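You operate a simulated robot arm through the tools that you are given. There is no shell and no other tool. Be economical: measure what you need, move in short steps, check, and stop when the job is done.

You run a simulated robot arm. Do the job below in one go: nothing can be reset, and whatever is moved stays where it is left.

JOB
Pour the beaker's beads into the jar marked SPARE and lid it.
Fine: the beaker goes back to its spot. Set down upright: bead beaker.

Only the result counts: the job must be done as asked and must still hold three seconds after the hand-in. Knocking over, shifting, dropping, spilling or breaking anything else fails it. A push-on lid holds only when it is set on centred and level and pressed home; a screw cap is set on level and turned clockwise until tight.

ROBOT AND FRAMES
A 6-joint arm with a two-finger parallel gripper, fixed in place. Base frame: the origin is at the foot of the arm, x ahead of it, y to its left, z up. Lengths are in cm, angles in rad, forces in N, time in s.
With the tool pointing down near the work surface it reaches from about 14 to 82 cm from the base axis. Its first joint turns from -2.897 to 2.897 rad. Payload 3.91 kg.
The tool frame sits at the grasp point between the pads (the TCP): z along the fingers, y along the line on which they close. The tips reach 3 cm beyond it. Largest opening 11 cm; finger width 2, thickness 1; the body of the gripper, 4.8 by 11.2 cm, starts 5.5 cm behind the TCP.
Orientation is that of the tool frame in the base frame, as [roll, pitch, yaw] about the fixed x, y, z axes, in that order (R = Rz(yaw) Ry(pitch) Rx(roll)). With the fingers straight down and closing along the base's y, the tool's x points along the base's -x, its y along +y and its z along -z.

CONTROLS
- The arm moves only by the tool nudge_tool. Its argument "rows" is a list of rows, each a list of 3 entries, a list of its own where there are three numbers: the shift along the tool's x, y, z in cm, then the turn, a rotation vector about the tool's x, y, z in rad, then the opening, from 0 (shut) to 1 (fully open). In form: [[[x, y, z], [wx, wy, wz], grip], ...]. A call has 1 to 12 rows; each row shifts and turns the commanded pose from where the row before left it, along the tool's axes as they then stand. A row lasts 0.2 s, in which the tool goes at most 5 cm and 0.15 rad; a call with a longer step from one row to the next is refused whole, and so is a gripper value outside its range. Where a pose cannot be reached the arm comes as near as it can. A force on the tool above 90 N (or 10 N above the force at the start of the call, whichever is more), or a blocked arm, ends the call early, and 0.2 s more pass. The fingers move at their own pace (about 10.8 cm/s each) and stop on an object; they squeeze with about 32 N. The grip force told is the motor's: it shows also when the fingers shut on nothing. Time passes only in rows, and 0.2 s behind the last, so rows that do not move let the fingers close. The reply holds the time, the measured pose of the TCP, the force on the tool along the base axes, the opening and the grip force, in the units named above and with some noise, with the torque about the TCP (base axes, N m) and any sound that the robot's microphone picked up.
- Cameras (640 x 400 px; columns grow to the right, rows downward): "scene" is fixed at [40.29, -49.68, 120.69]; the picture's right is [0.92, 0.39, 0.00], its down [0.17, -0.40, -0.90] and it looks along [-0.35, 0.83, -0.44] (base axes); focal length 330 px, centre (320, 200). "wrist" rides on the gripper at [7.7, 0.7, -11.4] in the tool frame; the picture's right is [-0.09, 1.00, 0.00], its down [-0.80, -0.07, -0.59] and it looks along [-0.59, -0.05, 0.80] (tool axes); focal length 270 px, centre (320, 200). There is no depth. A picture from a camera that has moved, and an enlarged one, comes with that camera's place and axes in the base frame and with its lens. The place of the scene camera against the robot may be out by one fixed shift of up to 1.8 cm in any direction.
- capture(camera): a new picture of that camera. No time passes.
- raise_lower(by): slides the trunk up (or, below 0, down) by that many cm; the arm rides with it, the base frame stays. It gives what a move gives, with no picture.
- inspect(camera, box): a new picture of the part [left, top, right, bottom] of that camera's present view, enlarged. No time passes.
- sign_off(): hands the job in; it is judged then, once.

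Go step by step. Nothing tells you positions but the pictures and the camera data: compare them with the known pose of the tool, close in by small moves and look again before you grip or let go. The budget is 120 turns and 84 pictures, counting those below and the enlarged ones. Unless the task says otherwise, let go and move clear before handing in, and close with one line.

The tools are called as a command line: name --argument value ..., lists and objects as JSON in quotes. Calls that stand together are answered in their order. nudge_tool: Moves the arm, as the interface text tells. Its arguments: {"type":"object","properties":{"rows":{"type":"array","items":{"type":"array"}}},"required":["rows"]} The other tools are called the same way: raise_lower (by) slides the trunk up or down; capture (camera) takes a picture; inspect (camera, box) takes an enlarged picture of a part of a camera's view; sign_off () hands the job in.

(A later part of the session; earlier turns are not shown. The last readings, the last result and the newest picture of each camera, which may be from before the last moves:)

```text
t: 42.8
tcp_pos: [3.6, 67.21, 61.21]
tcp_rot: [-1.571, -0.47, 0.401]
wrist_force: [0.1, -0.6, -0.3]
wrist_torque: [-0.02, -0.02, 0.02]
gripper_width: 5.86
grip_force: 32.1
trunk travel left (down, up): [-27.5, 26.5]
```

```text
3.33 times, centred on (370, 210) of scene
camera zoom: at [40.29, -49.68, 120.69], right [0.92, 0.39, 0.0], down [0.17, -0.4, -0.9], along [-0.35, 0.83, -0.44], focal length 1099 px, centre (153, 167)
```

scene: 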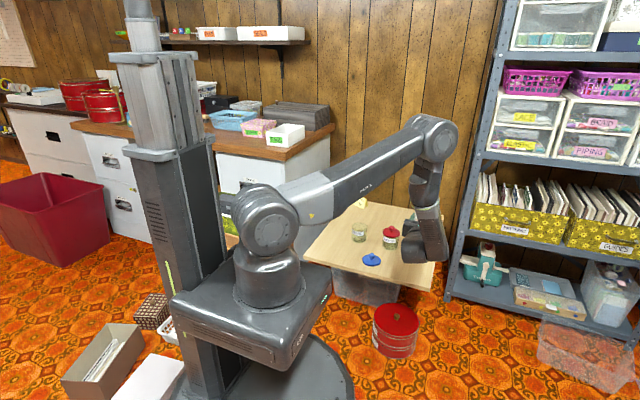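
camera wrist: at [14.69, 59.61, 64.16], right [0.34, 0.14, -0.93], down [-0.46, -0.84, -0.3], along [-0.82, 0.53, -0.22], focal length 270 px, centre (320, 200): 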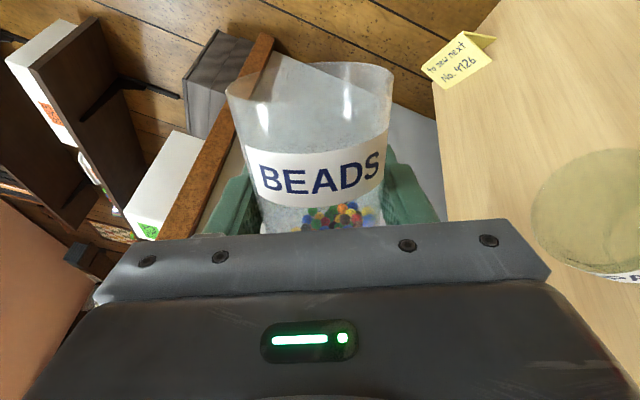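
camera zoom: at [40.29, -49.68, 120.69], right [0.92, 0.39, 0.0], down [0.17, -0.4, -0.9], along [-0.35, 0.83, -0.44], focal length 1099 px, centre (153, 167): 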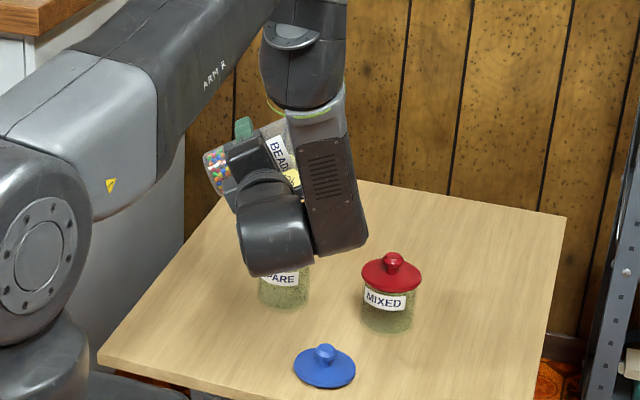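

Tilt is now 63°, beads inside, and the jar is visible in the wrist view where expected. Tilt to 74° and come down most of the way.

nudge_tool --rows '[[[0, 0, 0], [0, 0, 0.1], 0.3], [[0, 0, 0], [0, 0, 0.1], 0.3], [[-1.07, 2.09, 0], [0, 0, 0], 0.3], [[-1.07, 2.09, 0], [0, 0, 0], 0.3], [[-1.07, 2.09, 0], [0, 0, 0], 0.3], [[-1.07, 2.09, 0], [0, 0, 0], 0.3], [[0, 0, 0], [0, 0, 0], 0.3]]'

capture --camera "wrist"

inspect --camera "scene" --box '[300, 150, 440, 270]'

```text
t: 44.4
tcp_pos: [1.88, 66.41, 51.97]
tcp_rot: [-1.571, -0.27, 0.4]
wrist_force: [-0.3, 0.8, -1.3]
wrist_torque: [0.0, 0.0, 0.0]
gripper_width: 5.83
grip_force: 31.9
trunk travel left (down, up): [-27.5, 26.5]
```

```text
44 pictures are left
camera wrist: at [13.36, 59.02, 53.45], right [0.17, 0.07, -0.98], down [-0.5, -0.86, -0.15], along [-0.85, 0.51, -0.11], focal length 270 px, centre (320, 200)
```

wrist: 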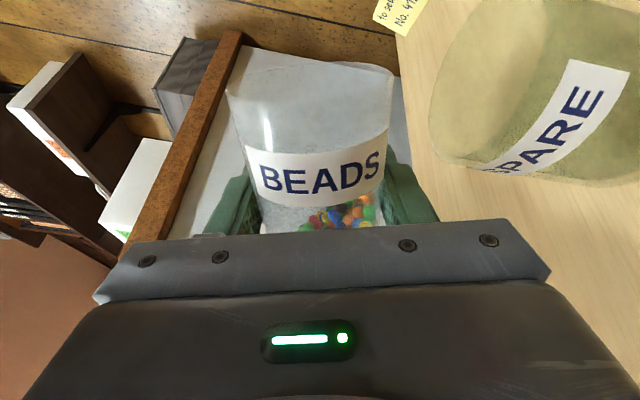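

```text
3.33 times, centred on (370, 210) of scene
camera zoom: at [40.29, -49.68, 120.69], right [0.92, 0.39, 0.0], down [0.17, -0.4, -0.9], along [-0.35, 0.83, -0.44], focal length 1099 px, centre (153, 167)
```

zoom: 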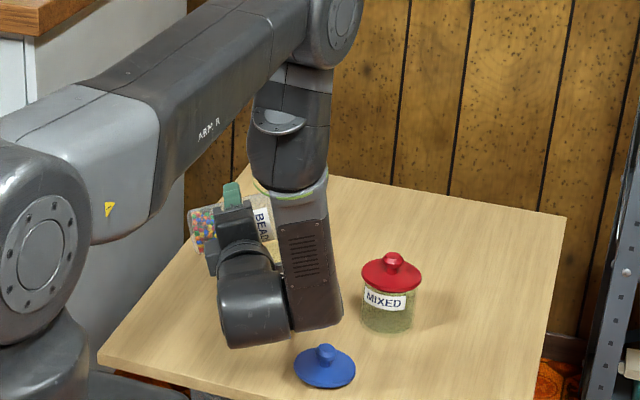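

Lip aligned with the jar mouth. Final drop, then begin slow tilting about the lip.

nudge_tool --rows '[[[-1.07, 2.09, 0], [0, 0, 0], 0.3], [[0.1737, -0.2457, 0], [0, 0, 0.05], 0.3], [[0.1737, -0.2457, 0], [0, 0, 0.05], 0.3], [[0.1737, -0.2457, 0], [0, 0, 0.05], 0.3], [[0, 0, 0], [0, 0, 0], 0.3]]'

capture --camera "wrist"

```text
t: 45.6
tcp_pos: [1.72, 66.4, 50.65]
tcp_rot: [-1.571, -0.122, 0.4]
wrist_force: [1.0, 0.2, -0.6]
wrist_torque: [0.02, -0.01, -0.01]
gripper_width: 5.84
grip_force: 32.1
trunk travel left (down, up): [-27.5, 26.5]
```

```text
42 pictures are left
camera wrist: at [13.3, 59.05, 50.86], right [0.03, 0.01, -1.0], down [-0.51, -0.86, -0.03], along [-0.86, 0.51, -0.02], focal length 270 px, centre (320, 200)
```

wrist: 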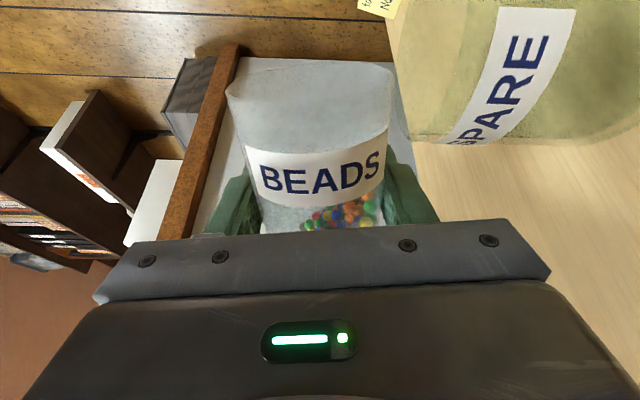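

Beads haven't flowed yet at 83°. Continue slowly.

nudge_tool --rows '[[[0.1737, -0.2457, 0], [0, 0, 0.05], 0.3], [[0.1737, -0.2457, 0], [0, 0, 0.05], 0.3], [[0.1737, -0.2457, 0], [0, 0, 0.05], 0.3], [[0.1737, -0.2457, 0], [0, 0, 0.05], 0.3], [[0, 0, 0], [0, 0, 0], 0.3]]'

capture --camera "wrist"

inspect --camera "scene" --box '[300, 150, 440, 270]'

```text
t: 46.8
tcp_pos: [2.35, 66.79, 51.58]
tcp_rot: [-1.573, 0.08, 0.4]
wrist_force: [-0.8, -0.3, -0.6]
wrist_torque: [0.01, -0.02, 0.02]
gripper_width: 5.85
grip_force: 31.9
trunk travel left (down, up): [-27.5, 26.5]
```

```text
41 pictures are left
camera wrist: at [13.8, 59.23, 50.36], right [-0.15, -0.07, -0.99], down [-0.5, -0.86, 0.13], along [-0.85, 0.51, 0.1], focal length 270 px, centre (320, 200)
```

wrist: 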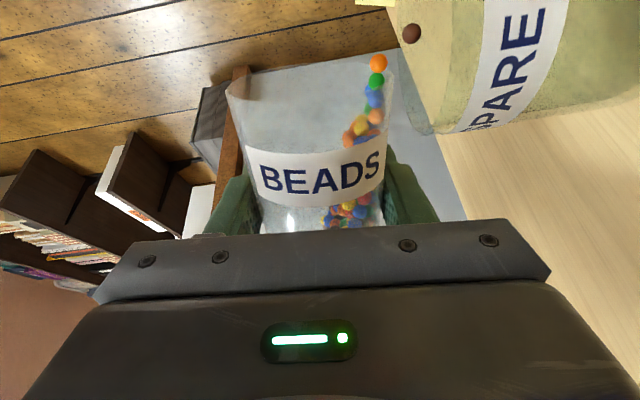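

```text
3.33 times, centred on (370, 210) of scene
camera zoom: at [40.29, -49.68, 120.69], right [0.92, 0.39, 0.0], down [0.17, -0.4, -0.9], along [-0.35, 0.83, -0.44], focal length 1099 px, centre (153, 167)
```

zoom: 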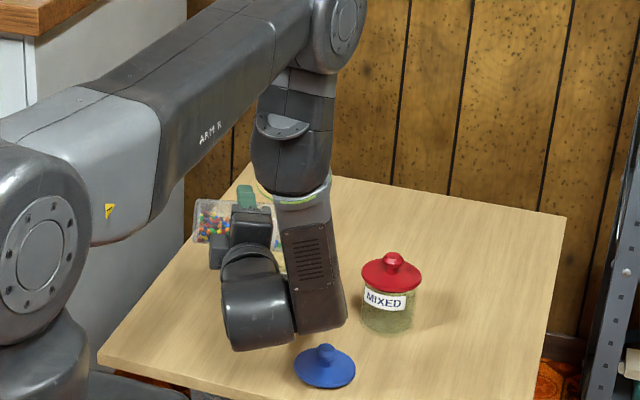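

Beads are streaming over the lip into the jar. Hold briefly and check where they land.

nudge_tool --rows '[[[0, 0, 0], [0, 0, 0], 0.3]]'

capture --camera "wrist"

```text
t: 47.2
tcp_pos: [2.41, 66.77, 51.62]
tcp_rot: [-1.573, 0.08, 0.4]
wrist_force: [0.4, 0.5, -0.2]
wrist_torque: [0.04, 0.02, -0.02]
gripper_width: 5.84
grip_force: 31.7
trunk travel left (down, up): [-27.5, 26.5]
```

```text
39 pictures are left
camera wrist: at [13.8, 59.23, 50.37], right [-0.15, -0.07, -0.99], down [-0.5, -0.86, 0.13], along [-0.85, 0.51, 0.1], focal length 270 px, centre (320, 200)
```

wrist: 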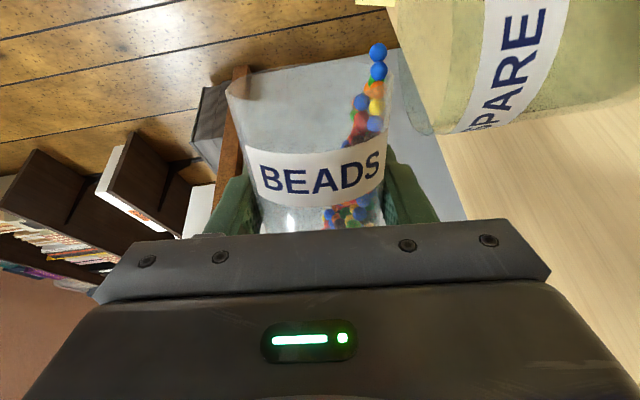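

nudge_tool --rows '[[[0, 0, 0], [0, 0, 0], 0.3], [[0, 0, 0], [0, 0, 0], 0.3], [[0, 0, 0], [0, 0, 0], 0.3], [[0, 0, 0], [0, 0, 0], 0.3], [[0.0868, -0.1229, 0], [0, 0, 0.025], 0.3], [[0, 0, 0], [0, 0, 0], 0.3], [[0, 0, 0], [0, 0, 0], 0.3], [[0, 0, 0], [0, 0, 0], 0.3]]'

capture --camera "wrist"

inspect --camera "scene" --box '[330, 190, 400, 260]'

```text
t: 49.0
tcp_pos: [2.32, 66.72, 51.62]
tcp_rot: [-1.571, 0.103, 0.399]
wrist_force: [0.4, 0.5, -0.5]
wrist_torque: [0.01, 0.0, 0.01]
gripper_width: 5.88
grip_force: 31.7
trunk travel left (down, up): [-27.5, 26.5]
```

```text
38 pictures are left
camera wrist: at [13.85, 59.24, 50.28], right [-0.18, -0.07, -0.98], down [-0.5, -0.85, 0.15], along [-0.85, 0.51, 0.11], focal length 270 px, centre (320, 200)
```

wrist: 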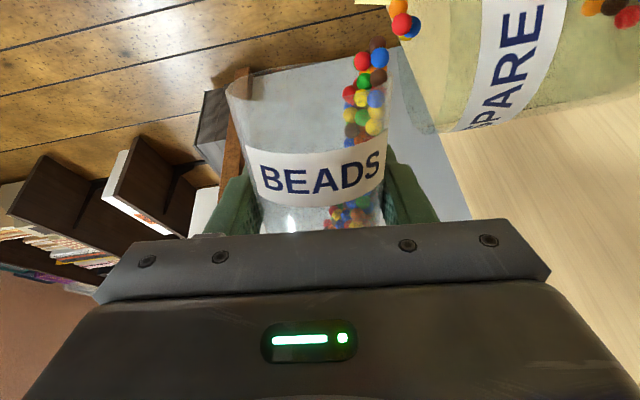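

```text
5.71 times, centred on (365, 225) of scene
camera zoom: at [40.29, -49.68, 120.69], right [0.92, 0.39, 0.0], down [0.17, -0.4, -0.9], along [-0.35, 0.83, -0.44], focal length 1884 px, centre (63, 57)
```

zoom: 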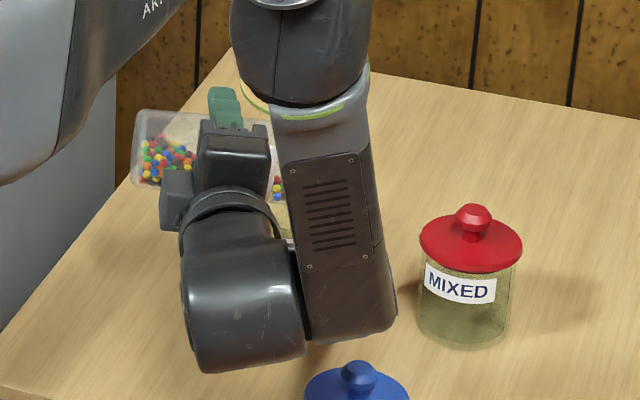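

Beads are landing at the jar's bottom. Continue the slow pour.

nudge_tool --rows '[[[0.0868, -0.1229, 0], [0, 0, 0.025], 0.3], [[0, 0, 0], [0, 0, 0], 0.3], [[0, 0, 0], [0, 0, 0], 0.3], [[0, 0, 0], [0, 0, 0], 0.3], [[0.0868, -0.1229, 0], [0, 0, 0.025], 0.3], [[0, 0, 0], [0, 0, 0], 0.3], [[0, 0, 0], [0, 0, 0], 0.3], [[0, 0, 0], [0, 0, 0], 0.3], [[0.0868, -0.1229, 0], [0, 0, 0.025], 0.3], [[0, 0, 0], [0, 0, 0], 0.3], [[0, 0, 0], [0, 0, 0], 0.3], [[0, 0, 0], [0, 0, 0], 0.3]]'

capture --camera "wrist"

```text
t: 51.6
tcp_pos: [2.8, 66.87, 52.05]
tcp_rot: [-1.573, 0.178, 0.4]
wrist_force: [0.7, -1.0, -0.5]
wrist_torque: [0.01, -0.01, -0.01]
gripper_width: 5.83
grip_force: 32.7
trunk travel left (down, up): [-27.5, 26.5]
```

```text
36 pictures are left
camera wrist: at [14.05, 59.32, 50.06], right [-0.24, -0.1, -0.96], down [-0.48, -0.85, 0.21], along [-0.84, 0.52, 0.16], focal length 270 px, centre (320, 200)
```

wrist: 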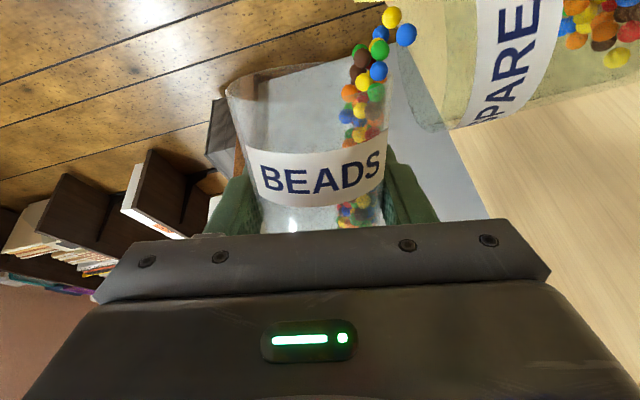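

Flowing well into the jar. Keep tilting.

nudge_tool --rows '[[[0.0868, -0.1229, 0], [0, 0, 0.025], 0.3], [[0, 0, 0], [0, 0, 0], 0.3], [[0, 0, 0], [0, 0, 0], 0.3], [[0.0868, -0.1229, 0], [0, 0, 0.025], 0.3], [[0, 0, 0], [0, 0, 0], 0.3], [[0, 0, 0], [0, 0, 0], 0.3], [[0.0868, -0.1229, 0], [0, 0, 0.025], 0.3], [[0, 0, 0], [0, 0, 0], 0.3], [[0, 0, 0], [0, 0, 0], 0.3], [[0.0868, -0.1229, 0], [0, 0, 0.025], 0.3], [[0, 0, 0], [0, 0, 0], 0.3], [[0, 0, 0], [0, 0, 0], 0.3]]'

nudge_tool --rows '[[[0.0868, -0.1229, 0], [0, 0, 0.025], 0.3], [[0, 0, 0], [0, 0, 0], 0.3], [[0, 0, 0], [0, 0, 0], 0.3], [[0.0868, -0.1229, 0], [0, 0, 0.025], 0.3], [[0, 0, 0], [0, 0, 0], 0.3], [[0, 0, 0], [0, 0, 0], 0.3], [[0.0868, -0.1229, 0], [0, 0, 0.025], 0.3], [[0, 0, 0], [0, 0, 0], 0.3], [[0, 0, 0], [0, 0, 0], 0.3], [[0.0868, -0.1229, 0], [0, 0, 0.025], 0.3], [[0, 0, 0], [0, 0, 0], 0.3], [[0, 0, 0], [0, 0, 0], 0.3]]'

capture --camera "wrist"

```text
t: 54.2
tcp_pos: [3.14, 67.04, 52.41]
tcp_rot: [-1.571, 0.278, 0.4]
wrist_force: [0.2, 0.7, -0.3]
wrist_torque: [-0.03, -0.02, -0.01]
gripper_width: 5.81
grip_force: 32.2
trunk travel left (down, up): [-27.5, 26.5]
```

```text
t: 56.8
tcp_pos: [3.56, 67.16, 52.84]
tcp_rot: [-1.572, 0.378, 0.399]
wrist_force: [0.1, -0.2, -0.9]
wrist_torque: [-0.02, -0.03, -0.03]
gripper_width: 5.8
grip_force: 31.4
trunk travel left (down, up): [-27.5, 26.5]
```

```text
35 pictures are left
camera wrist: at [14.41, 59.48, 49.37], right [-0.41, -0.18, -0.89], down [-0.43, -0.83, 0.36], along [-0.8, 0.53, 0.27], focal length 270 px, centre (320, 200)
```

wrist: 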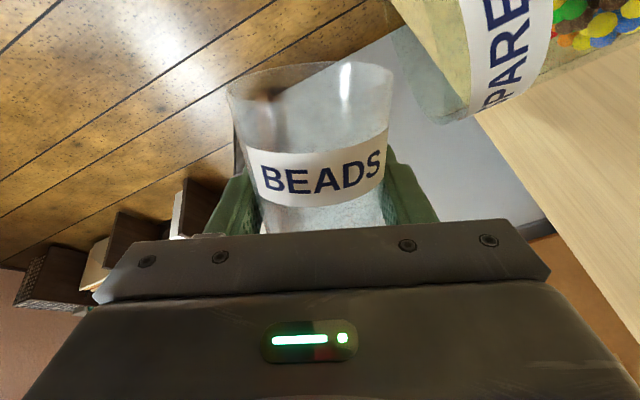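

The beaker appears empty. Tilt a little further to be sure, then check from both cameras.

nudge_tool --rows '[[[0.1737, -0.2457, 0], [0, 0, 0.05], 0.3], [[0.1737, -0.2457, 0], [0, 0, 0.05], 0.3], [[0.1737, -0.2457, 0], [0, 0, 0.05], 0.3], [[0.1737, -0.2457, 0], [0, 0, 0.05], 0.3], [[0, 0, 0], [0, 0, 0], 0.3], [[0, 0, 0], [0, 0, 0], 0.3], [[0, 0, 0], [0, 0, 0], 0.3]]'

capture --camera "wrist"

inspect --camera "scene" --box '[310, 170, 410, 260]'

```text
t: 58.4
tcp_pos: [4.44, 67.6, 53.39]
tcp_rot: [-1.574, 0.579, 0.4]
wrist_force: [0.5, -0.1, -1.1]
wrist_torque: [-0.04, -0.01, 0.0]
gripper_width: 5.83
grip_force: 31.6
trunk travel left (down, up): [-27.5, 26.5]
```

```text
34 pictures are left
camera wrist: at [14.61, 59.56, 48.68], right [-0.57, -0.24, -0.79], down [-0.35, -0.79, 0.5], along [-0.74, 0.56, 0.37], focal length 270 px, centre (320, 200)
```

wrist: 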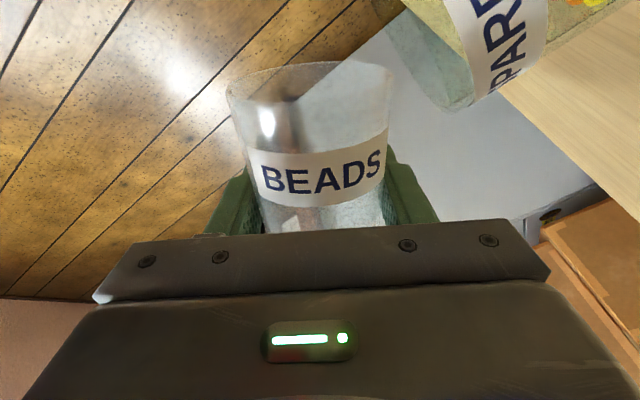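

```text
4.44 times, centred on (360, 215) of scene
camera zoom: at [40.29, -49.68, 120.69], right [0.92, 0.39, 0.0], down [0.17, -0.4, -0.9], along [-0.35, 0.83, -0.44], focal length 1465 px, centre (142, 133)
```

zoom: 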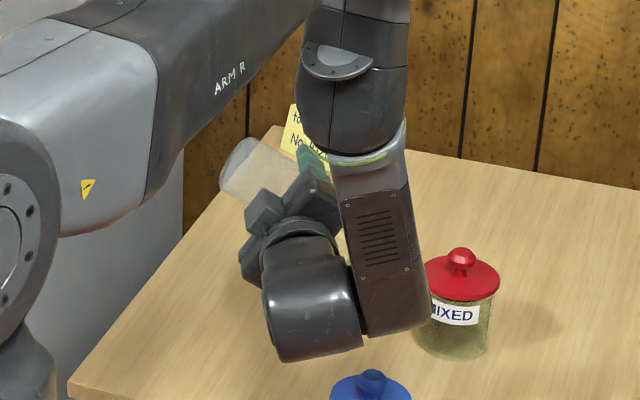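

Empty. Rise straight up and roll the beaker back upright.

nudge_tool --rows '[[[-1, -1.53, 0], [0, 0, 0], 0.3], [[-2, -3.06, 0], [0, 0, 0], 0.3], [[-2, -3.06, 0], [0, 0, 0], 0.3], [[0, 0, 0], [0, 0, -0.15], 0.3], [[0, 0, 0], [0, 0, -0.15], 0.3], [[0, 0, 0], [0, 0, -0.15], 0.3], [[0, 0, 0], [0, 0, -0.15], 0.3], [[0, 0, 0], [0, 0, -0.15], 0.3], [[0, 0, 0], [0, 0, -0.15], 0.3], [[0, 0, 0], [0, 0, -0.15], 0.3], [[0, 0, 0], [0, 0, -0.15], 0.3]]'

nudge_tool --rows '[[[0, 0, 0], [0, 0, -0.15], 0.3], [[0, 0, 0], [0, 0, -0.15], 0.3], [[0, 0, 0], [0, 0, -0.15], 0.3], [[0, 0, 0], [0, 0, -0.15], 0.3], [[0, 0, 0], [0, 0, -0.15], 0.3], [[0, 0, 0], [0, 0, -0.15], 0.3], [[0, 0, 0], [0, 0, -0.05], 0.3], [[0, 0, 0], [0, 0, 0], 0.3]]'

capture --camera "wrist"

inspect --camera "scene" --box '[310, 170, 440, 280]'

```text
t: 60.8
tcp_pos: [4.59, 67.62, 62.44]
tcp_rot: [-1.574, -0.624, 0.402]
wrist_force: [-0.1, 0.6, -1.0]
wrist_torque: [0.02, -0.01, -0.02]
gripper_width: 5.82
grip_force: 32.0
trunk travel left (down, up): [-27.5, 26.5]
```

```text
t: 62.6
tcp_pos: [4.57, 67.6, 62.54]
tcp_rot: [1.991, -1.569, 3.118]
wrist_force: [0.0, 0.2, 0.1]
wrist_torque: [-0.02, 0.04, 0.0]
gripper_width: 5.81
grip_force: 32.1
trunk travel left (down, up): [-27.5, 26.5]
```

```text
32 pictures are left
camera wrist: at [9.61, 57.48, 70.28], right [0.92, 0.39, -0.09], down [0.17, -0.58, -0.8], along [-0.36, 0.72, -0.59], focal length 270 px, centre (320, 200)
```

wrist: 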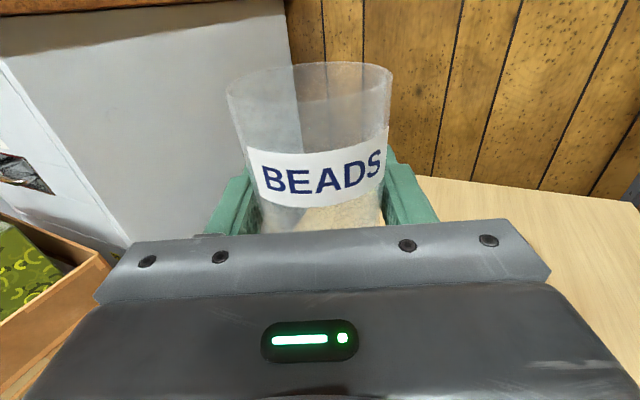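

```text
3.64 times, centred on (375, 225) of scene
camera zoom: at [40.29, -49.68, 120.69], right [0.92, 0.39, 0.0], down [0.17, -0.4, -0.9], along [-0.35, 0.83, -0.44], focal length 1199 px, centre (120, 109)
```

zoom: 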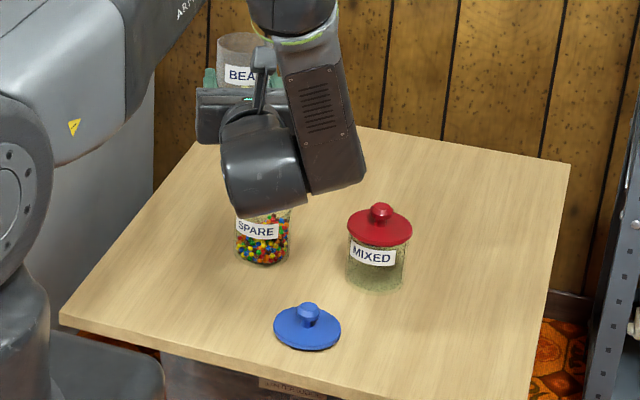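

Beads are all in SPARE with no visible spill. Carry the beaker back above its spot and undo the yaw.

nudge_tool --rows '[[[0, 1.3, -1.1], [0, 0, 0], 0.3], [[0, 2.73, -2.28], [0, 0, 0], 0.3], [[0, 2.73, -2.28], [0, 0, 0], 0.3], [[0, 2.73, -2.28], [0, 0, 0], 0.3], [[0, 2.73, -2.28], [0, 0, 0], 0.3], [[0, 2.73, -2.28], [0, 0, 0], 0.3], [[0, 2.73, -2.28], [0, 0, 0], 0.3], [[0, 2.73, -2.28], [0, 0, 0], 0.3], [[0, 2.73, -2.29], [0, 0, 0], 0.3], [[0, 0, 0], [0, 0, 0], 0.3]]'

nudge_tool --rows '[[[0, 0, 0], [-0.1, 0, 0], 0.3], [[0, 0, 0], [-0.1, 0, 0], 0.3], [[0, 0, 0], [-0.1, 0, 0], 0.3], [[0, 0, 0], [-0.1, 0, 0], 0.3], [[0, 0, 0], [0, 0, 0], 0.3]]'

capture --camera "wrist"

```text
t: 64.8
tcp_pos: [33.27, 58.85, 62.56]
tcp_rot: [2.88, -1.571, 2.232]
wrist_force: [-0.3, 0.1, 0.0]
wrist_torque: [-0.02, -0.03, 0.02]
gripper_width: 5.83
grip_force: 31.8
trunk travel left (down, up): [-27.5, 26.5]
```

```text
t: 66.0
tcp_pos: [33.38, 58.82, 62.48]
tcp_rot: [2.033, -1.569, 2.678]
wrist_force: [0.0, -0.4, -0.6]
wrist_torque: [-0.02, 0.01, 0.01]
gripper_width: 5.83
grip_force: 32.0
trunk travel left (down, up): [-27.5, 26.5]
```

```text
30 pictures are left
camera wrist: at [34.03, 47.48, 70.29], right [1.0, 0.0, -0.09], down [-0.07, -0.59, -0.8], along [-0.05, 0.8, -0.59], focal length 270 px, centre (320, 200)
```

wrist: 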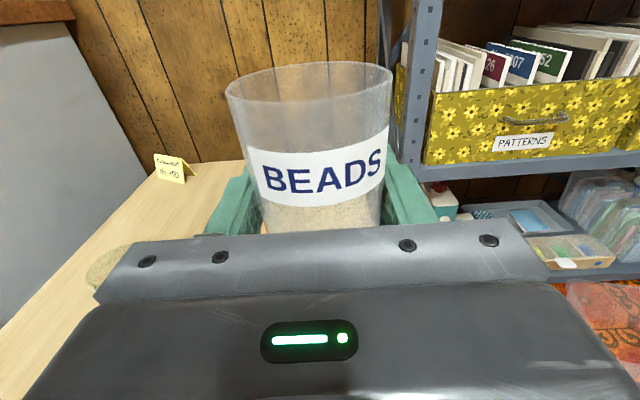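

Right above its original spot. Lower, slowing near the table.

nudge_tool --rows '[[[-3, 0, 0], [0, 0, 0], 0.3], [[-4, 0, 0], [0, 0, 0], 0.3], [[-4, 0, 0], [0, 0, 0], 0.3], [[-3, 0, 0], [0, 0, 0], 0.3], [[-1.5, 0, 0], [0, 0, 0], 0.3], [[-0.4, 0, 0], [0, 0, 0], 0.3], [[0, 0, 0], [0, 0, 0], 0.3]]'

nudge_tool --rows '[[[-0.15, 0, 0], [0, 0, 0], 0.3], [[-0.15, 0, 0], [0, 0, 0], 0.3], [[0, 0, 0], [0, 0, 0], 0.3]]'

```text
t: 67.6
tcp_pos: [33.46, 58.75, 46.58]
tcp_rot: [2.081, -1.568, 2.636]
wrist_force: [0.6, 0.4, -0.2]
wrist_torque: [0.0, -0.01, 0.0]
gripper_width: 5.79
grip_force: 32.3
trunk travel left (down, up): [-27.5, 26.5]
```

```text
t: 68.4
tcp_pos: [33.39, 58.76, 46.34]
tcp_rot: [-0.862, -1.571, -0.707]
wrist_force: [0.1, -0.2, -1.1]
wrist_torque: [0.0, -0.04, -0.02]
gripper_width: 5.8
grip_force: 31.9
trunk travel left (down, up): [-27.5, 26.5]
```

nudge_tool --rows '[[[-0.1, 0, 0], [0, 0, 0], 0.3], [[-0.1, 0, 0], [0, 0, 0], 0.3], [[0, 0, 0], [0, 0, 0], 0.3]]'

nudge_tool --rows '[[[-0.08, 0, 0], [0, 0, 0], 0.3], [[0, 0, 0], [0, 0, 0], 0.3]]'

```text
t: 69.2
tcp_pos: [33.36, 58.89, 46.14]
tcp_rot: [2.464, -1.57, 2.249]
wrist_force: [-0.2, 0.4, -0.5]
wrist_torque: [-0.03, 0.0, 0.02]
gripper_width: 5.78
grip_force: 31.8
trunk travel left (down, up): [-27.5, 26.5]
```

```text
t: 69.8
tcp_pos: [33.4, 58.86, 46.02]
tcp_rot: [2.46, -1.571, 2.251]
wrist_force: [0.7, 0.2, -1.4]
wrist_torque: [0.01, 0.0, 0.02]
gripper_width: 5.79
grip_force: 32.2
trunk travel left (down, up): [-27.5, 26.5]
```

nudge_tool --rows '[[[-0.1, 0, 0], [0, 0, 0], 0.3], [[0, 0, 0], [0, 0, 0], 0.3]]'

nudge_tool --rows '[[[-0.1, 0, 0], [0, 0, 0], 0.3], [[0, 0, 0], [0, 0, 0], 0.3]]'

nudge_tool --rows '[[[-0.1, 0, 0], [0, 0, 0], 0.3], [[0, 0, 0], [0, 0, 0], 0.3]]'

capture --camera "wrist"

inspect --camera "scene" --box '[370, 220, 450, 290]'

```text
t: 70.4
tcp_pos: [33.38, 58.87, 45.97]
tcp_rot: [1.136, -1.57, -2.706]
wrist_force: [0.9, -0.6, 4.7]
wrist_torque: [-0.13, -0.1, -0.05]
gripper_width: 5.79
grip_force: 31.8
trunk travel left (down, up): [-27.5, 26.5]
```

```text
t: 71.0
tcp_pos: [33.4, 58.85, 45.93]
tcp_rot: [0.675, -1.568, -2.245]
wrist_force: [-0.7, -1.9, 13.1]
wrist_torque: [-0.32, 0.01, -0.04]
gripper_width: 5.77
grip_force: 31.5
trunk travel left (down, up): [-27.5, 26.5]
```

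```text
t: 71.6
tcp_pos: [33.41, 58.9, 45.95]
tcp_rot: [0.636, -1.567, -2.208]
wrist_force: [0.0, 0.1, 19.6]
wrist_torque: [-0.11, 0.03, -0.19]
gripper_width: 5.79
grip_force: 31.9
trunk travel left (down, up): [-27.5, 26.5]
```

```text
29 pictures are left
camera wrist: at [34.05, 47.5, 53.63], right [1.0, 0.0, -0.09], down [-0.07, -0.59, -0.8], along [-0.05, 0.81, -0.59], focal length 270 px, centre (320, 200)
```

wrist: 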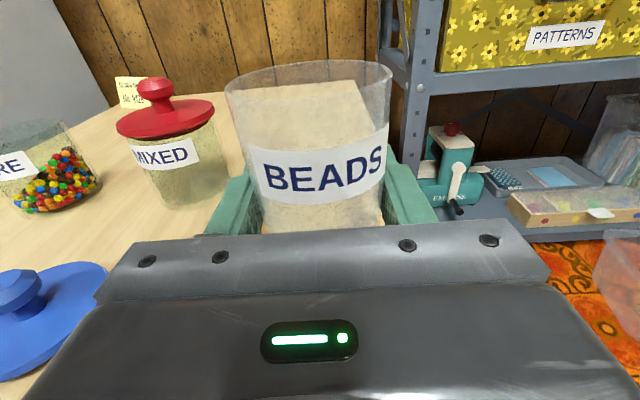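

```text
5.71 times, centred on (410, 255) of scene
camera zoom: at [40.29, -49.68, 120.69], right [0.92, 0.39, 0.0], down [0.17, -0.4, -0.9], along [-0.35, 0.83, -0.44], focal length 1884 px, centre (-194, -114)
```

zoom: 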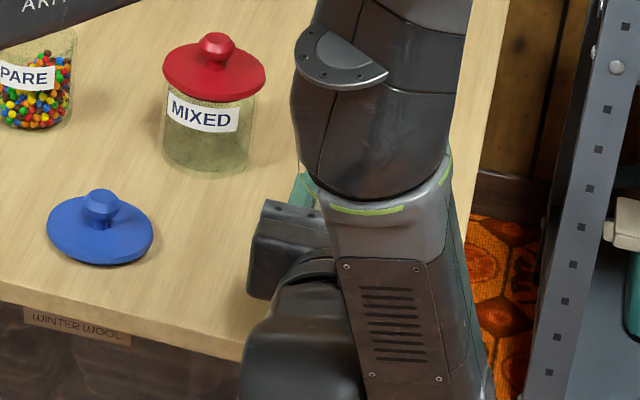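

Beaker is on the table (≈20 N). Relieve the push, open and back out.

nudge_tool --rows '[[[0.2, 0, 0], [0, 0, 0], 0.3], [[0, 0, 0], [0, 0, 0], 0.3], [[0, 0, 0], [0, 0, 0], 0.6], [[0, 0, 0], [0, 0, 0], 0.9], [[0, 0, 0], [0, 0, 0], 1], [[0, 0, 0], [0, 0, 0], 1]]'

capture --camera "wrist"

```text
t: 73.0
tcp_pos: [33.37, 58.94, 45.74]
tcp_rot: [2.456, -1.569, 2.26]
wrist_force: [0.2, -0.8, -1.5]
wrist_torque: [-0.02, 0.0, -0.01]
gripper_width: 10.99
grip_force: 0.1
trunk travel left (down, up): [-27.5, 26.5]
```

```text
27 pictures are left
camera wrist: at [34.05, 47.5, 53.68], right [1.0, 0.0, -0.09], down [-0.07, -0.6, -0.8], along [-0.05, 0.8, -0.59], focal length 270 px, centre (320, 200)
```

wrist: 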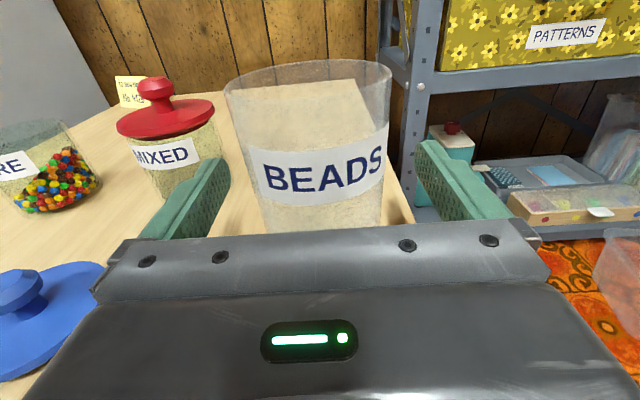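

Beaker stands freely on its spot. Back out, rise, and pitch back down.

nudge_tool --rows '[[[0, 0, -2], [0, 0, 0], 1], [[0, 0, -4], [0, 0, 0], 1], [[0, 0, -4], [0, 0, 0], 1], [[0, 0, -4.5], [0, 0, 0], 1], [[0, 0, -4.5], [0, 0, 0], 1], [[4, 0, 0], [0, 0, 0], 1], [[4, 0, 0], [0, 0, 0], 1], [[4, 0, 0], [0, 0, 0], 1], [[4, 0, 0], [0, 0, 0], 1], [[0, 0, 0], [0, 0, 0], 1]]'

nudge_tool --rows '[[[0, 0, 0], [0, -0.15, 0], 1], [[0, 0, 0], [0, -0.15, 0], 1], [[0, 0, 0], [0, -0.15, 0], 1], [[0, 0, 0], [0, -0.15, 0], 1], [[0, 0, 0], [0, -0.15, 0], 1], [[0, 0, 0], [0, -0.15, 0], 1], [[0, 0, 0], [0, -0.15, 0], 1], [[0, 0, 0], [0, -0.15, 0], 1], [[0, 0, 0], [0, -0.15, 0], 1], [[0, 0, 0], [0, -0.15, 0], 1], [[0, 0, 0], [0, -0.0708, 0], 1], [[0, 0, 0], [0, 0, 0], 1]]'

nudge_tool --rows '[[[0, 0, 0], [0, 0, -0.15], 1], [[0, 0, 0], [0, 0, -0.15], 1], [[0, 0, 0], [0, 0, -0.15], 1], [[0, 0, 0], [0, 0, -0.15], 1], [[0, 0, 0], [0, 0, -0.15], 1], [[0, 0, 0], [0, 0, -0.15], 1], [[0, 0, 0], [0, 0, -0.15], 1], [[0, 0, 0], [0, 0, -0.15], 1], [[0, 0, 0], [0, 0, -0.15], 1], [[0, 0, 0], [0, 0, -0.15], 1], [[0, 0, 0], [0, 0, -0.0708], 1], [[0, 0, 0], [0, 0, 0], 1]]'

capture --camera "scene"

```text
t: 75.2
tcp_pos: [33.28, 39.75, 61.97]
tcp_rot: [2.855, -1.569, 1.857]
wrist_force: [-0.3, 0.2, -0.3]
wrist_torque: [0.0, -0.05, 0.0]
gripper_width: 11.0
grip_force: 0.1
trunk travel left (down, up): [-27.5, 26.5]
```

```text
t: 77.8
tcp_pos: [33.39, 39.8, 61.92]
tcp_rot: [3.14, 0.0, 1.571]
wrist_force: [0.2, -0.4, -0.2]
wrist_torque: [0.03, 0.01, 0.0]
gripper_width: 11.0
grip_force: 0.1
trunk travel left (down, up): [-27.5, 26.5]
```

```text
t: 80.4
tcp_pos: [33.4, 39.87, 61.93]
tcp_rot: [-3.141, -0.001, -3.141]
wrist_force: [-0.5, 0.7, 0.5]
wrist_torque: [-0.01, 0.01, 0.04]
gripper_width: 11.01
grip_force: 0.1
trunk travel left (down, up): [-27.5, 26.5]
```

```text
26 pictures are left
```

scene: 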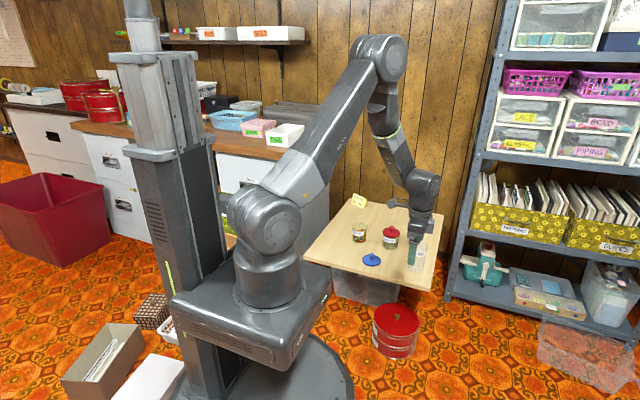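

Now hover over the lid.

nudge_tool --rows '[[[2.35, 2.304, 1.4], [0, 0, 0], 1], [[2.35, 2.304, 1.4], [0, 0, 0], 1], [[2.35, 2.304, 1.4], [0, 0, 0], 1], [[2.35, 2.304, 1.4], [0, 0, 0], 1], [[2.35, 2.304, 1.4], [0, 0, 0], 1], [[2.35, 2.304, 1.4], [0, 0, 0], 1], [[2.35, 2.304, 1.4], [0, 0, 0], 0.6], [[0, 0, 4], [0, 0, 0], 0.45], [[0, 0, 0], [0, 0, 0], 0.45]]'

inspect --camera "wrist" --box '[200, 40, 440, 240]'

```text
t: 82.4
tcp_pos: [16.93, 55.88, 48.09]
tcp_rot: [3.141, -0.001, 3.142]
wrist_force: [0.6, 0.6, 0.9]
wrist_torque: [0.0, -0.02, -0.02]
gripper_width: 4.97
grip_force: 0.1
trunk travel left (down, up): [-27.5, 26.5]
```

```text
2.00 times, centred on (320, 140) of wrist
camera zoom: at [9.21, 56.67, 59.54], right [0.09, 1.0, 0.0], down [0.8, -0.07, 0.59], along [0.59, -0.05, -0.8], focal length 541 px, centre (320, 320)
```

zoom: 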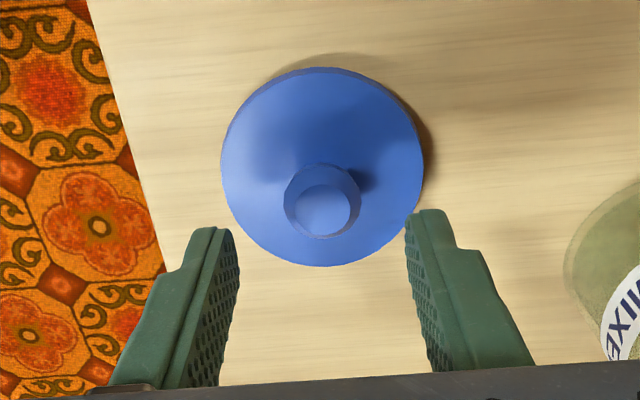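

Aligned. Descend to the former grip height (44.2) and close.

nudge_tool --rows '[[[0, 0.08, 2], [0, 0, 0], 0.45], [[0, 0, 1.3], [0, 0, 0], 0.45], [[0, 0, 0.55], [0, 0, 0], 0.45], [[0, 0, 0], [0, 0, 0], 0.2], [[0, 0, 0], [0, 0, 0], 0.0], [[0, 0, 0], [0, 0, 0], 0.0], [[0, 0, 0], [0, 0, 0], 0.0]]'

inspect --camera "wrist" --box '[200, 40, 440, 240]'

```text
t: 84.0
tcp_pos: [16.89, 55.97, 44.19]
tcp_rot: [-3.14, 0.0, 3.141]
wrist_force: [-0.6, 0.3, -0.4]
wrist_torque: [0.01, 0.0, 0.01]
gripper_width: 2.4
grip_force: 32.1
trunk travel left (down, up): [-27.5, 26.5]
```

```text
2.00 times, centred on (320, 140) of wrist
camera zoom: at [9.25, 56.78, 55.77], right [0.09, 1.0, 0.0], down [0.8, -0.07, 0.59], along [0.59, -0.05, -0.8], focal length 541 px, centre (320, 320)
```

zoom: 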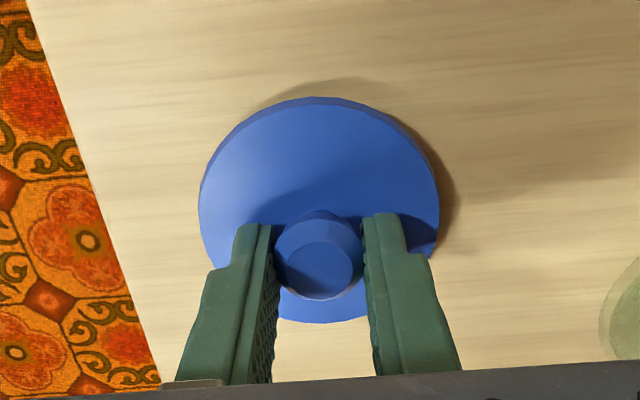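

Same grip as originally. Lift and move over SPARE.

nudge_tool --rows '[[[0, 0, -1.5], [0, 0, 0], 0.0], [[0, 0, -3], [0, 0, 0], 0.0], [[0, 0, -3], [0, 0, 0], 0.0], [[0, 0, -2.93], [0, 0, 0], 0.0], [[1.19, 1.69, 0], [0, 0, 0], 0.0], [[2, 2.85, 0], [0, 0, 0], 0.0], [[2, 2.85, 0], [0, 0, 0], 0.0], [[2, 2.85, 0], [0, 0, 0], 0.0], [[2, 2.85, 0], [0, 0, 0], 0.0], [[0, 0, 0], [0, 0, 0], 0.0], [[0, 0, 0], [0, 0, 0], 0.0]]'

capture --camera "wrist"

inspect --camera "scene" --box '[330, 180, 410, 250]'

```text
t: 86.4
tcp_pos: [7.83, 69.19, 54.66]
tcp_rot: [3.142, 0.0, 3.14]
wrist_force: [0.1, -0.1, -0.3]
wrist_torque: [-0.04, -0.03, -0.04]
gripper_width: 2.41
grip_force: 31.8
trunk travel left (down, up): [-27.5, 26.5]
```

```text
23 pictures are left
camera wrist: at [0.05, 69.98, 66.22], right [0.09, 1.0, 0.0], down [0.8, -0.07, 0.6], along [0.59, -0.05, -0.8], focal length 270 px, centre (320, 200)
```

wrist: 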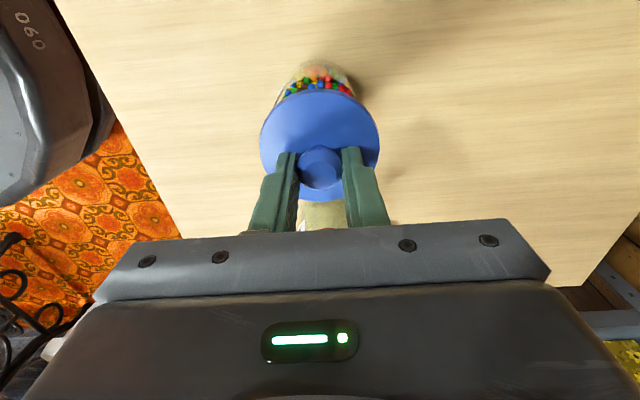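

```text
5.71 times, centred on (370, 215) of scene
camera zoom: at [40.29, -49.68, 120.69], right [0.92, 0.39, 0.0], down [0.17, -0.4, -0.9], along [-0.35, 0.83, -0.44], focal length 1884 px, centre (34, 114)
```

zoom: 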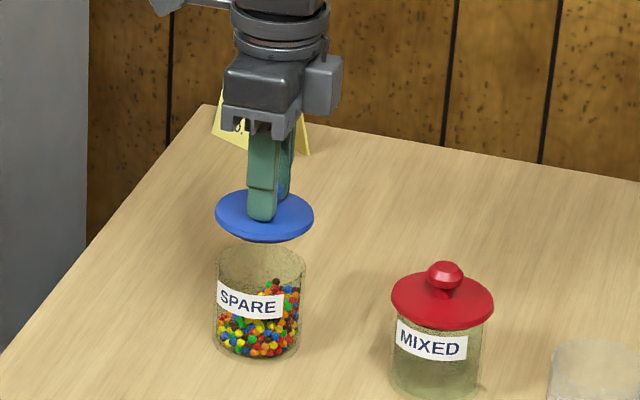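

Positioned over the jar with beads all inside. Lower toward the rim.

nudge_tool --rows '[[[0, -0.1, 1.5], [0, 0, 0], 0.0], [[0, 0, 1], [0, 0, 0], 0.0], [[0, 0, 0.5], [0, 0, 0], 0.0], [[0, 0, 0], [0, 0, 0], 0.0]]'

inspect --camera "scene" --box '[345, 205, 385, 245]'

inspect --camera "wrist" --box '[230, 40, 410, 200]'

```text
t: 87.4
tcp_pos: [7.75, 68.98, 51.68]
tcp_rot: [3.141, 0.001, 3.14]
wrist_force: [0.2, -0.1, -0.1]
wrist_torque: [0.0, 0.03, 0.0]
gripper_width: 2.38
grip_force: 31.7
trunk travel left (down, up): [-27.5, 26.5]
```

```text
10.00 times, centred on (365, 225) of scene
camera zoom: at [40.29, -49.68, 120.69], right [0.92, 0.39, 0.0], down [0.17, -0.4, -0.9], along [-0.35, 0.83, -0.44], focal length 3297 px, centre (-130, -50)
```

zoom: 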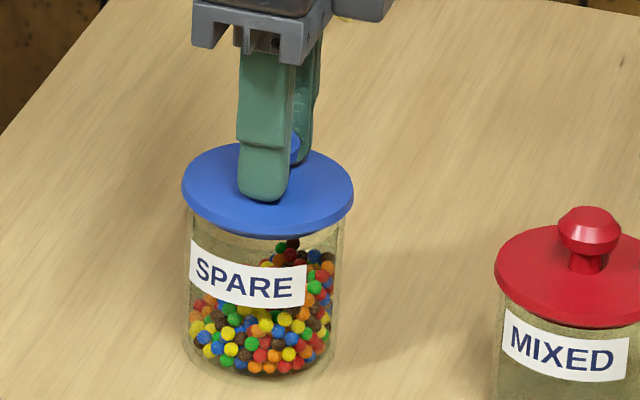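

```text
2.50 times, centred on (320, 120) of wrist
camera zoom: at [0.04, 69.82, 63.22], right [0.09, 1.0, 0.0], down [0.8, -0.07, 0.59], along [0.59, -0.05, -0.8], focal length 676 px, centre (320, 400)
```

zoom: 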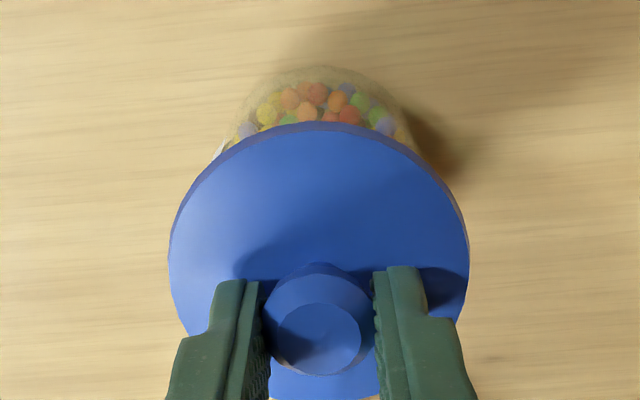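

Well centred. Lower in small steps and press.

nudge_tool --rows '[[[0, 0.04, 0.3], [0, 0, 0], 0.0], [[0, 0, 0.2], [0, 0, 0], 0.0], [[0, 0, 0.2], [0, 0, 0], 0.0], [[0, 0, 0], [0, 0, 0], 0.0]]'

nudge_tool --rows '[[[0, 0, 0.1], [0, 0, 0], 0.0], [[0, 0, 0.1], [0, 0, 0], 0.0], [[0, 0, 0], [0, 0, 0], 0.0]]'

```text
t: 88.4
tcp_pos: [7.8, 69.06, 51.04]
tcp_rot: [3.14, 0.001, -3.141]
wrist_force: [0.3, 0.2, -0.4]
wrist_torque: [0.0, 0.0, -0.01]
gripper_width: 2.36
grip_force: 31.8
trunk travel left (down, up): [-27.5, 26.5]
```

```text
t: 89.2
tcp_pos: [7.64, 69.14, 50.95]
tcp_rot: [-3.141, 0.001, -3.141]
wrist_force: [-0.7, 0.8, 0.0]
wrist_torque: [0.0, 0.0, 0.0]
gripper_width: 2.37
grip_force: 32.1
trunk travel left (down, up): [-27.5, 26.5]
```

nudge_tool --rows '[[[0, 0, 0.1], [0, 0, 0], 0.0], [[0, 0, 0.1], [0, 0, 0], 0.0], [[0, 0, 0], [0, 0, 0], 0.0]]'

nudge_tool --rows '[[[0, 0, 0.1], [0, 0, 0], 0.0], [[0, 0, 0.1], [0, 0, 0], 0.0], [[0, 0, 0], [0, 0, 0], 0.0]]'

inspect --camera "scene" --box '[345, 205, 385, 245]'

```text
t: 90.0
tcp_pos: [7.76, 69.04, 50.73]
tcp_rot: [-3.141, -0.001, -3.141]
wrist_force: [-0.1, -0.8, 2.9]
wrist_torque: [-0.01, -0.01, 0.02]
gripper_width: 2.39
grip_force: 31.8
trunk travel left (down, up): [-27.5, 26.5]
```

```text
t: 90.8
tcp_pos: [7.73, 69.03, 50.69]
tcp_rot: [3.137, 0.001, -3.14]
wrist_force: [-0.8, -2.5, 17.2]
wrist_torque: [-0.05, 0.08, 0.05]
gripper_width: 2.37
grip_force: 32.5
trunk travel left (down, up): [-27.5, 26.5]
```

```text
10.00 times, centred on (365, 225) of scene
camera zoom: at [40.29, -49.68, 120.69], right [0.92, 0.39, 0.0], down [0.17, -0.4, -0.9], along [-0.35, 0.83, -0.44], focal length 3297 px, centre (-130, -50)
```

zoom: 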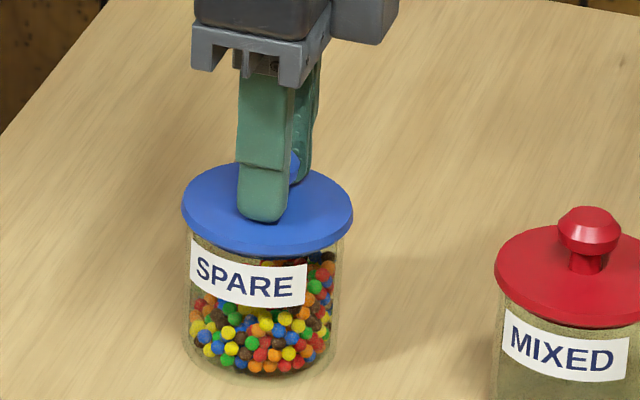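

Contact at the seated height. Press home while listening for the snap.

nudge_tool --rows '[[[0, 0, 0.15], [0, 0, 0], 0.0], [[0, 0, 0.15], [0, 0, 0], 0.0], [[0, 0, 0], [0, 0, 0], 0.0]]'

```text
t: 91.6
tcp_pos: [7.78, 69.04, 50.5]
tcp_rot: [3.137, 0.003, -3.142]
wrist_force: [0.3, 0.0, 33.3]
wrist_torque: [-0.06, 0.08, 0.01]
gripper_width: 2.37
grip_force: 32.2
trunk travel left (down, up): [-27.5, 26.5]
```

nudge_tool --rows '[[[0, 0, 0.15], [0, 0, 0], 0.0], [[0, 0, 0.15], [0, 0, 0], 0.0], [[0, 0, 0], [0, 0, 0], 0.0]]'

inspect --camera "scene" --box '[345, 205, 385, 245]'

```text
t: 92.4
tcp_pos: [7.8, 69.04, 50.43]
tcp_rot: [3.133, 0.003, -3.141]
wrist_force: [0.1, -1.3, 45.5]
wrist_torque: [-0.22, 0.06, 0.03]
gripper_width: 2.38
grip_force: 32.7
trunk travel left (down, up): [-27.5, 26.5]
```

```text
10.00 times, centred on (365, 225) of scene
camera zoom: at [40.29, -49.68, 120.69], right [0.92, 0.39, 0.0], down [0.17, -0.4, -0.9], along [-0.35, 0.83, -0.44], focal length 3297 px, centre (-130, -50)
```

zoom: 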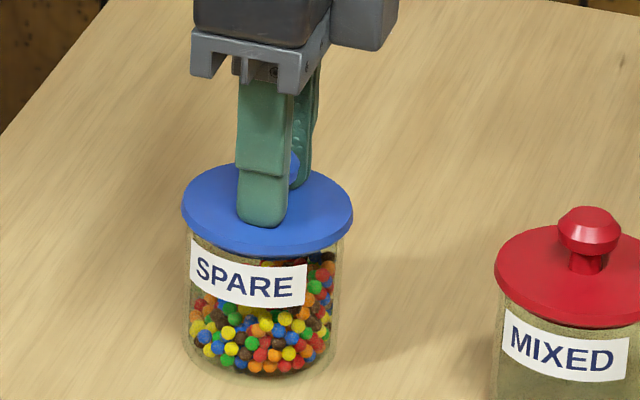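

Force is building; I'll compare the lid's seat height with the original view using the same crop.

inspect --camera "scene" --box '[335, 190, 405, 250]'

```text
6.67 times, centred on (370, 220) of scene
camera zoom: at [40.29, -49.68, 120.69], right [0.92, 0.39, 0.0], down [0.17, -0.4, -0.9], along [-0.35, 0.83, -0.44], focal length 2198 px, centre (-13, 67)
```

zoom: 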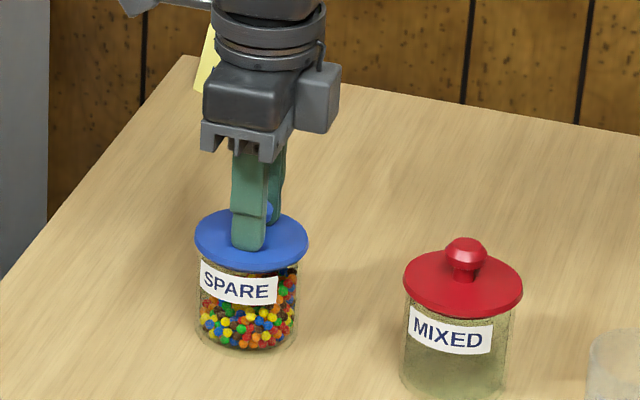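

Lid sits about where it was originally. Press further.

nudge_tool --rows '[[[0, 0, 0.2], [0, 0, 0], 0.0], [[0, 0, 0.2], [0, 0, 0], 0.0], [[0, 0, 0], [0, 0, 0], 0.0]]'

```text
t: 93.2
tcp_pos: [7.65, 69.14, 50.48]
tcp_rot: [3.129, 0.001, -3.141]
wrist_force: [0.8, -9.5, 67.8]
wrist_torque: [-0.85, 0.05, 0.03]
gripper_width: 2.39
grip_force: 32.0
trunk travel left (down, up): [-27.5, 26.5]
```

No snap yet, and side load is building. I'll relieve, release the knob, and press centrally on top with closed fingertips.

nudge_tool --rows '[[[0, 0, -0.4], [0, 0, 0], 0.0], [[0, 0, -0.4], [0, 0, 0], 0.0], [[0, 0, 0], [0, 0, 0], 0.0]]'

nudge_tool --rows '[[[0, 0, 0], [0, 0, 0], 0.2], [[0, 0, 0], [0, 0, 0], 0.45], [[0, 0, 0], [0, 0, 0], 0.45], [[0, 0, -2], [0, 0, 0], 0.45], [[0, 0, -3], [0, 0, 0], 0.45], [[0, 0, 0], [0, 0, 0], 0]]'

inspect --camera "scene" --box '[335, 190, 405, 250]'

inspect --camera "wrist" --box '[200, 40, 440, 240]'

```text
t: 94.0
tcp_pos: [7.71, 69.08, 50.3]
tcp_rot: [3.138, -0.001, -3.141]
wrist_force: [2.7, 4.8, 28.4]
wrist_torque: [0.15, -0.08, 0.01]
gripper_width: 2.3
grip_force: 31.6
trunk travel left (down, up): [-27.5, 26.5]
```

```text
t: 95.4
tcp_pos: [7.87, 69.0, 55.28]
tcp_rot: [-3.141, -0.001, 3.141]
wrist_force: [0.0, 0.2, 0.0]
wrist_torque: [-0.02, 0.0, 0.01]
gripper_width: 0.0
grip_force: 31.6
trunk travel left (down, up): [-27.5, 26.5]
heard: snap
```

```text
6.67 times, centred on (370, 220) of scene
camera zoom: at [40.29, -49.68, 120.69], right [0.92, 0.39, 0.0], down [0.17, -0.4, -0.9], along [-0.35, 0.83, -0.44], focal length 2198 px, centre (-13, 67)
```

zoom: 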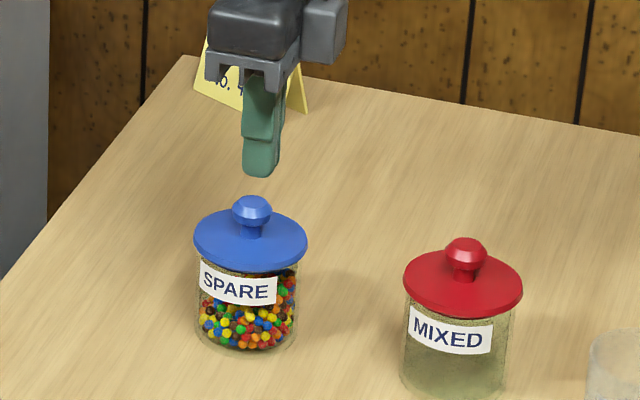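

```text
2.00 times, centred on (320, 140) of wrist
camera zoom: at [0.13, 69.81, 66.64], right [0.09, 1.0, 0.0], down [0.8, -0.07, 0.6], along [0.59, -0.05, -0.8], focal length 541 px, centre (320, 320)
```

zoom: 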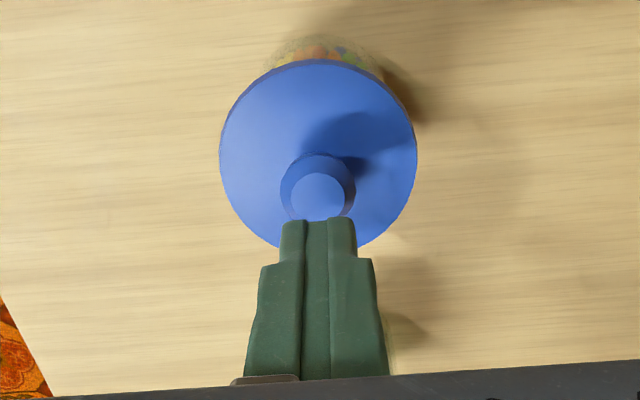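

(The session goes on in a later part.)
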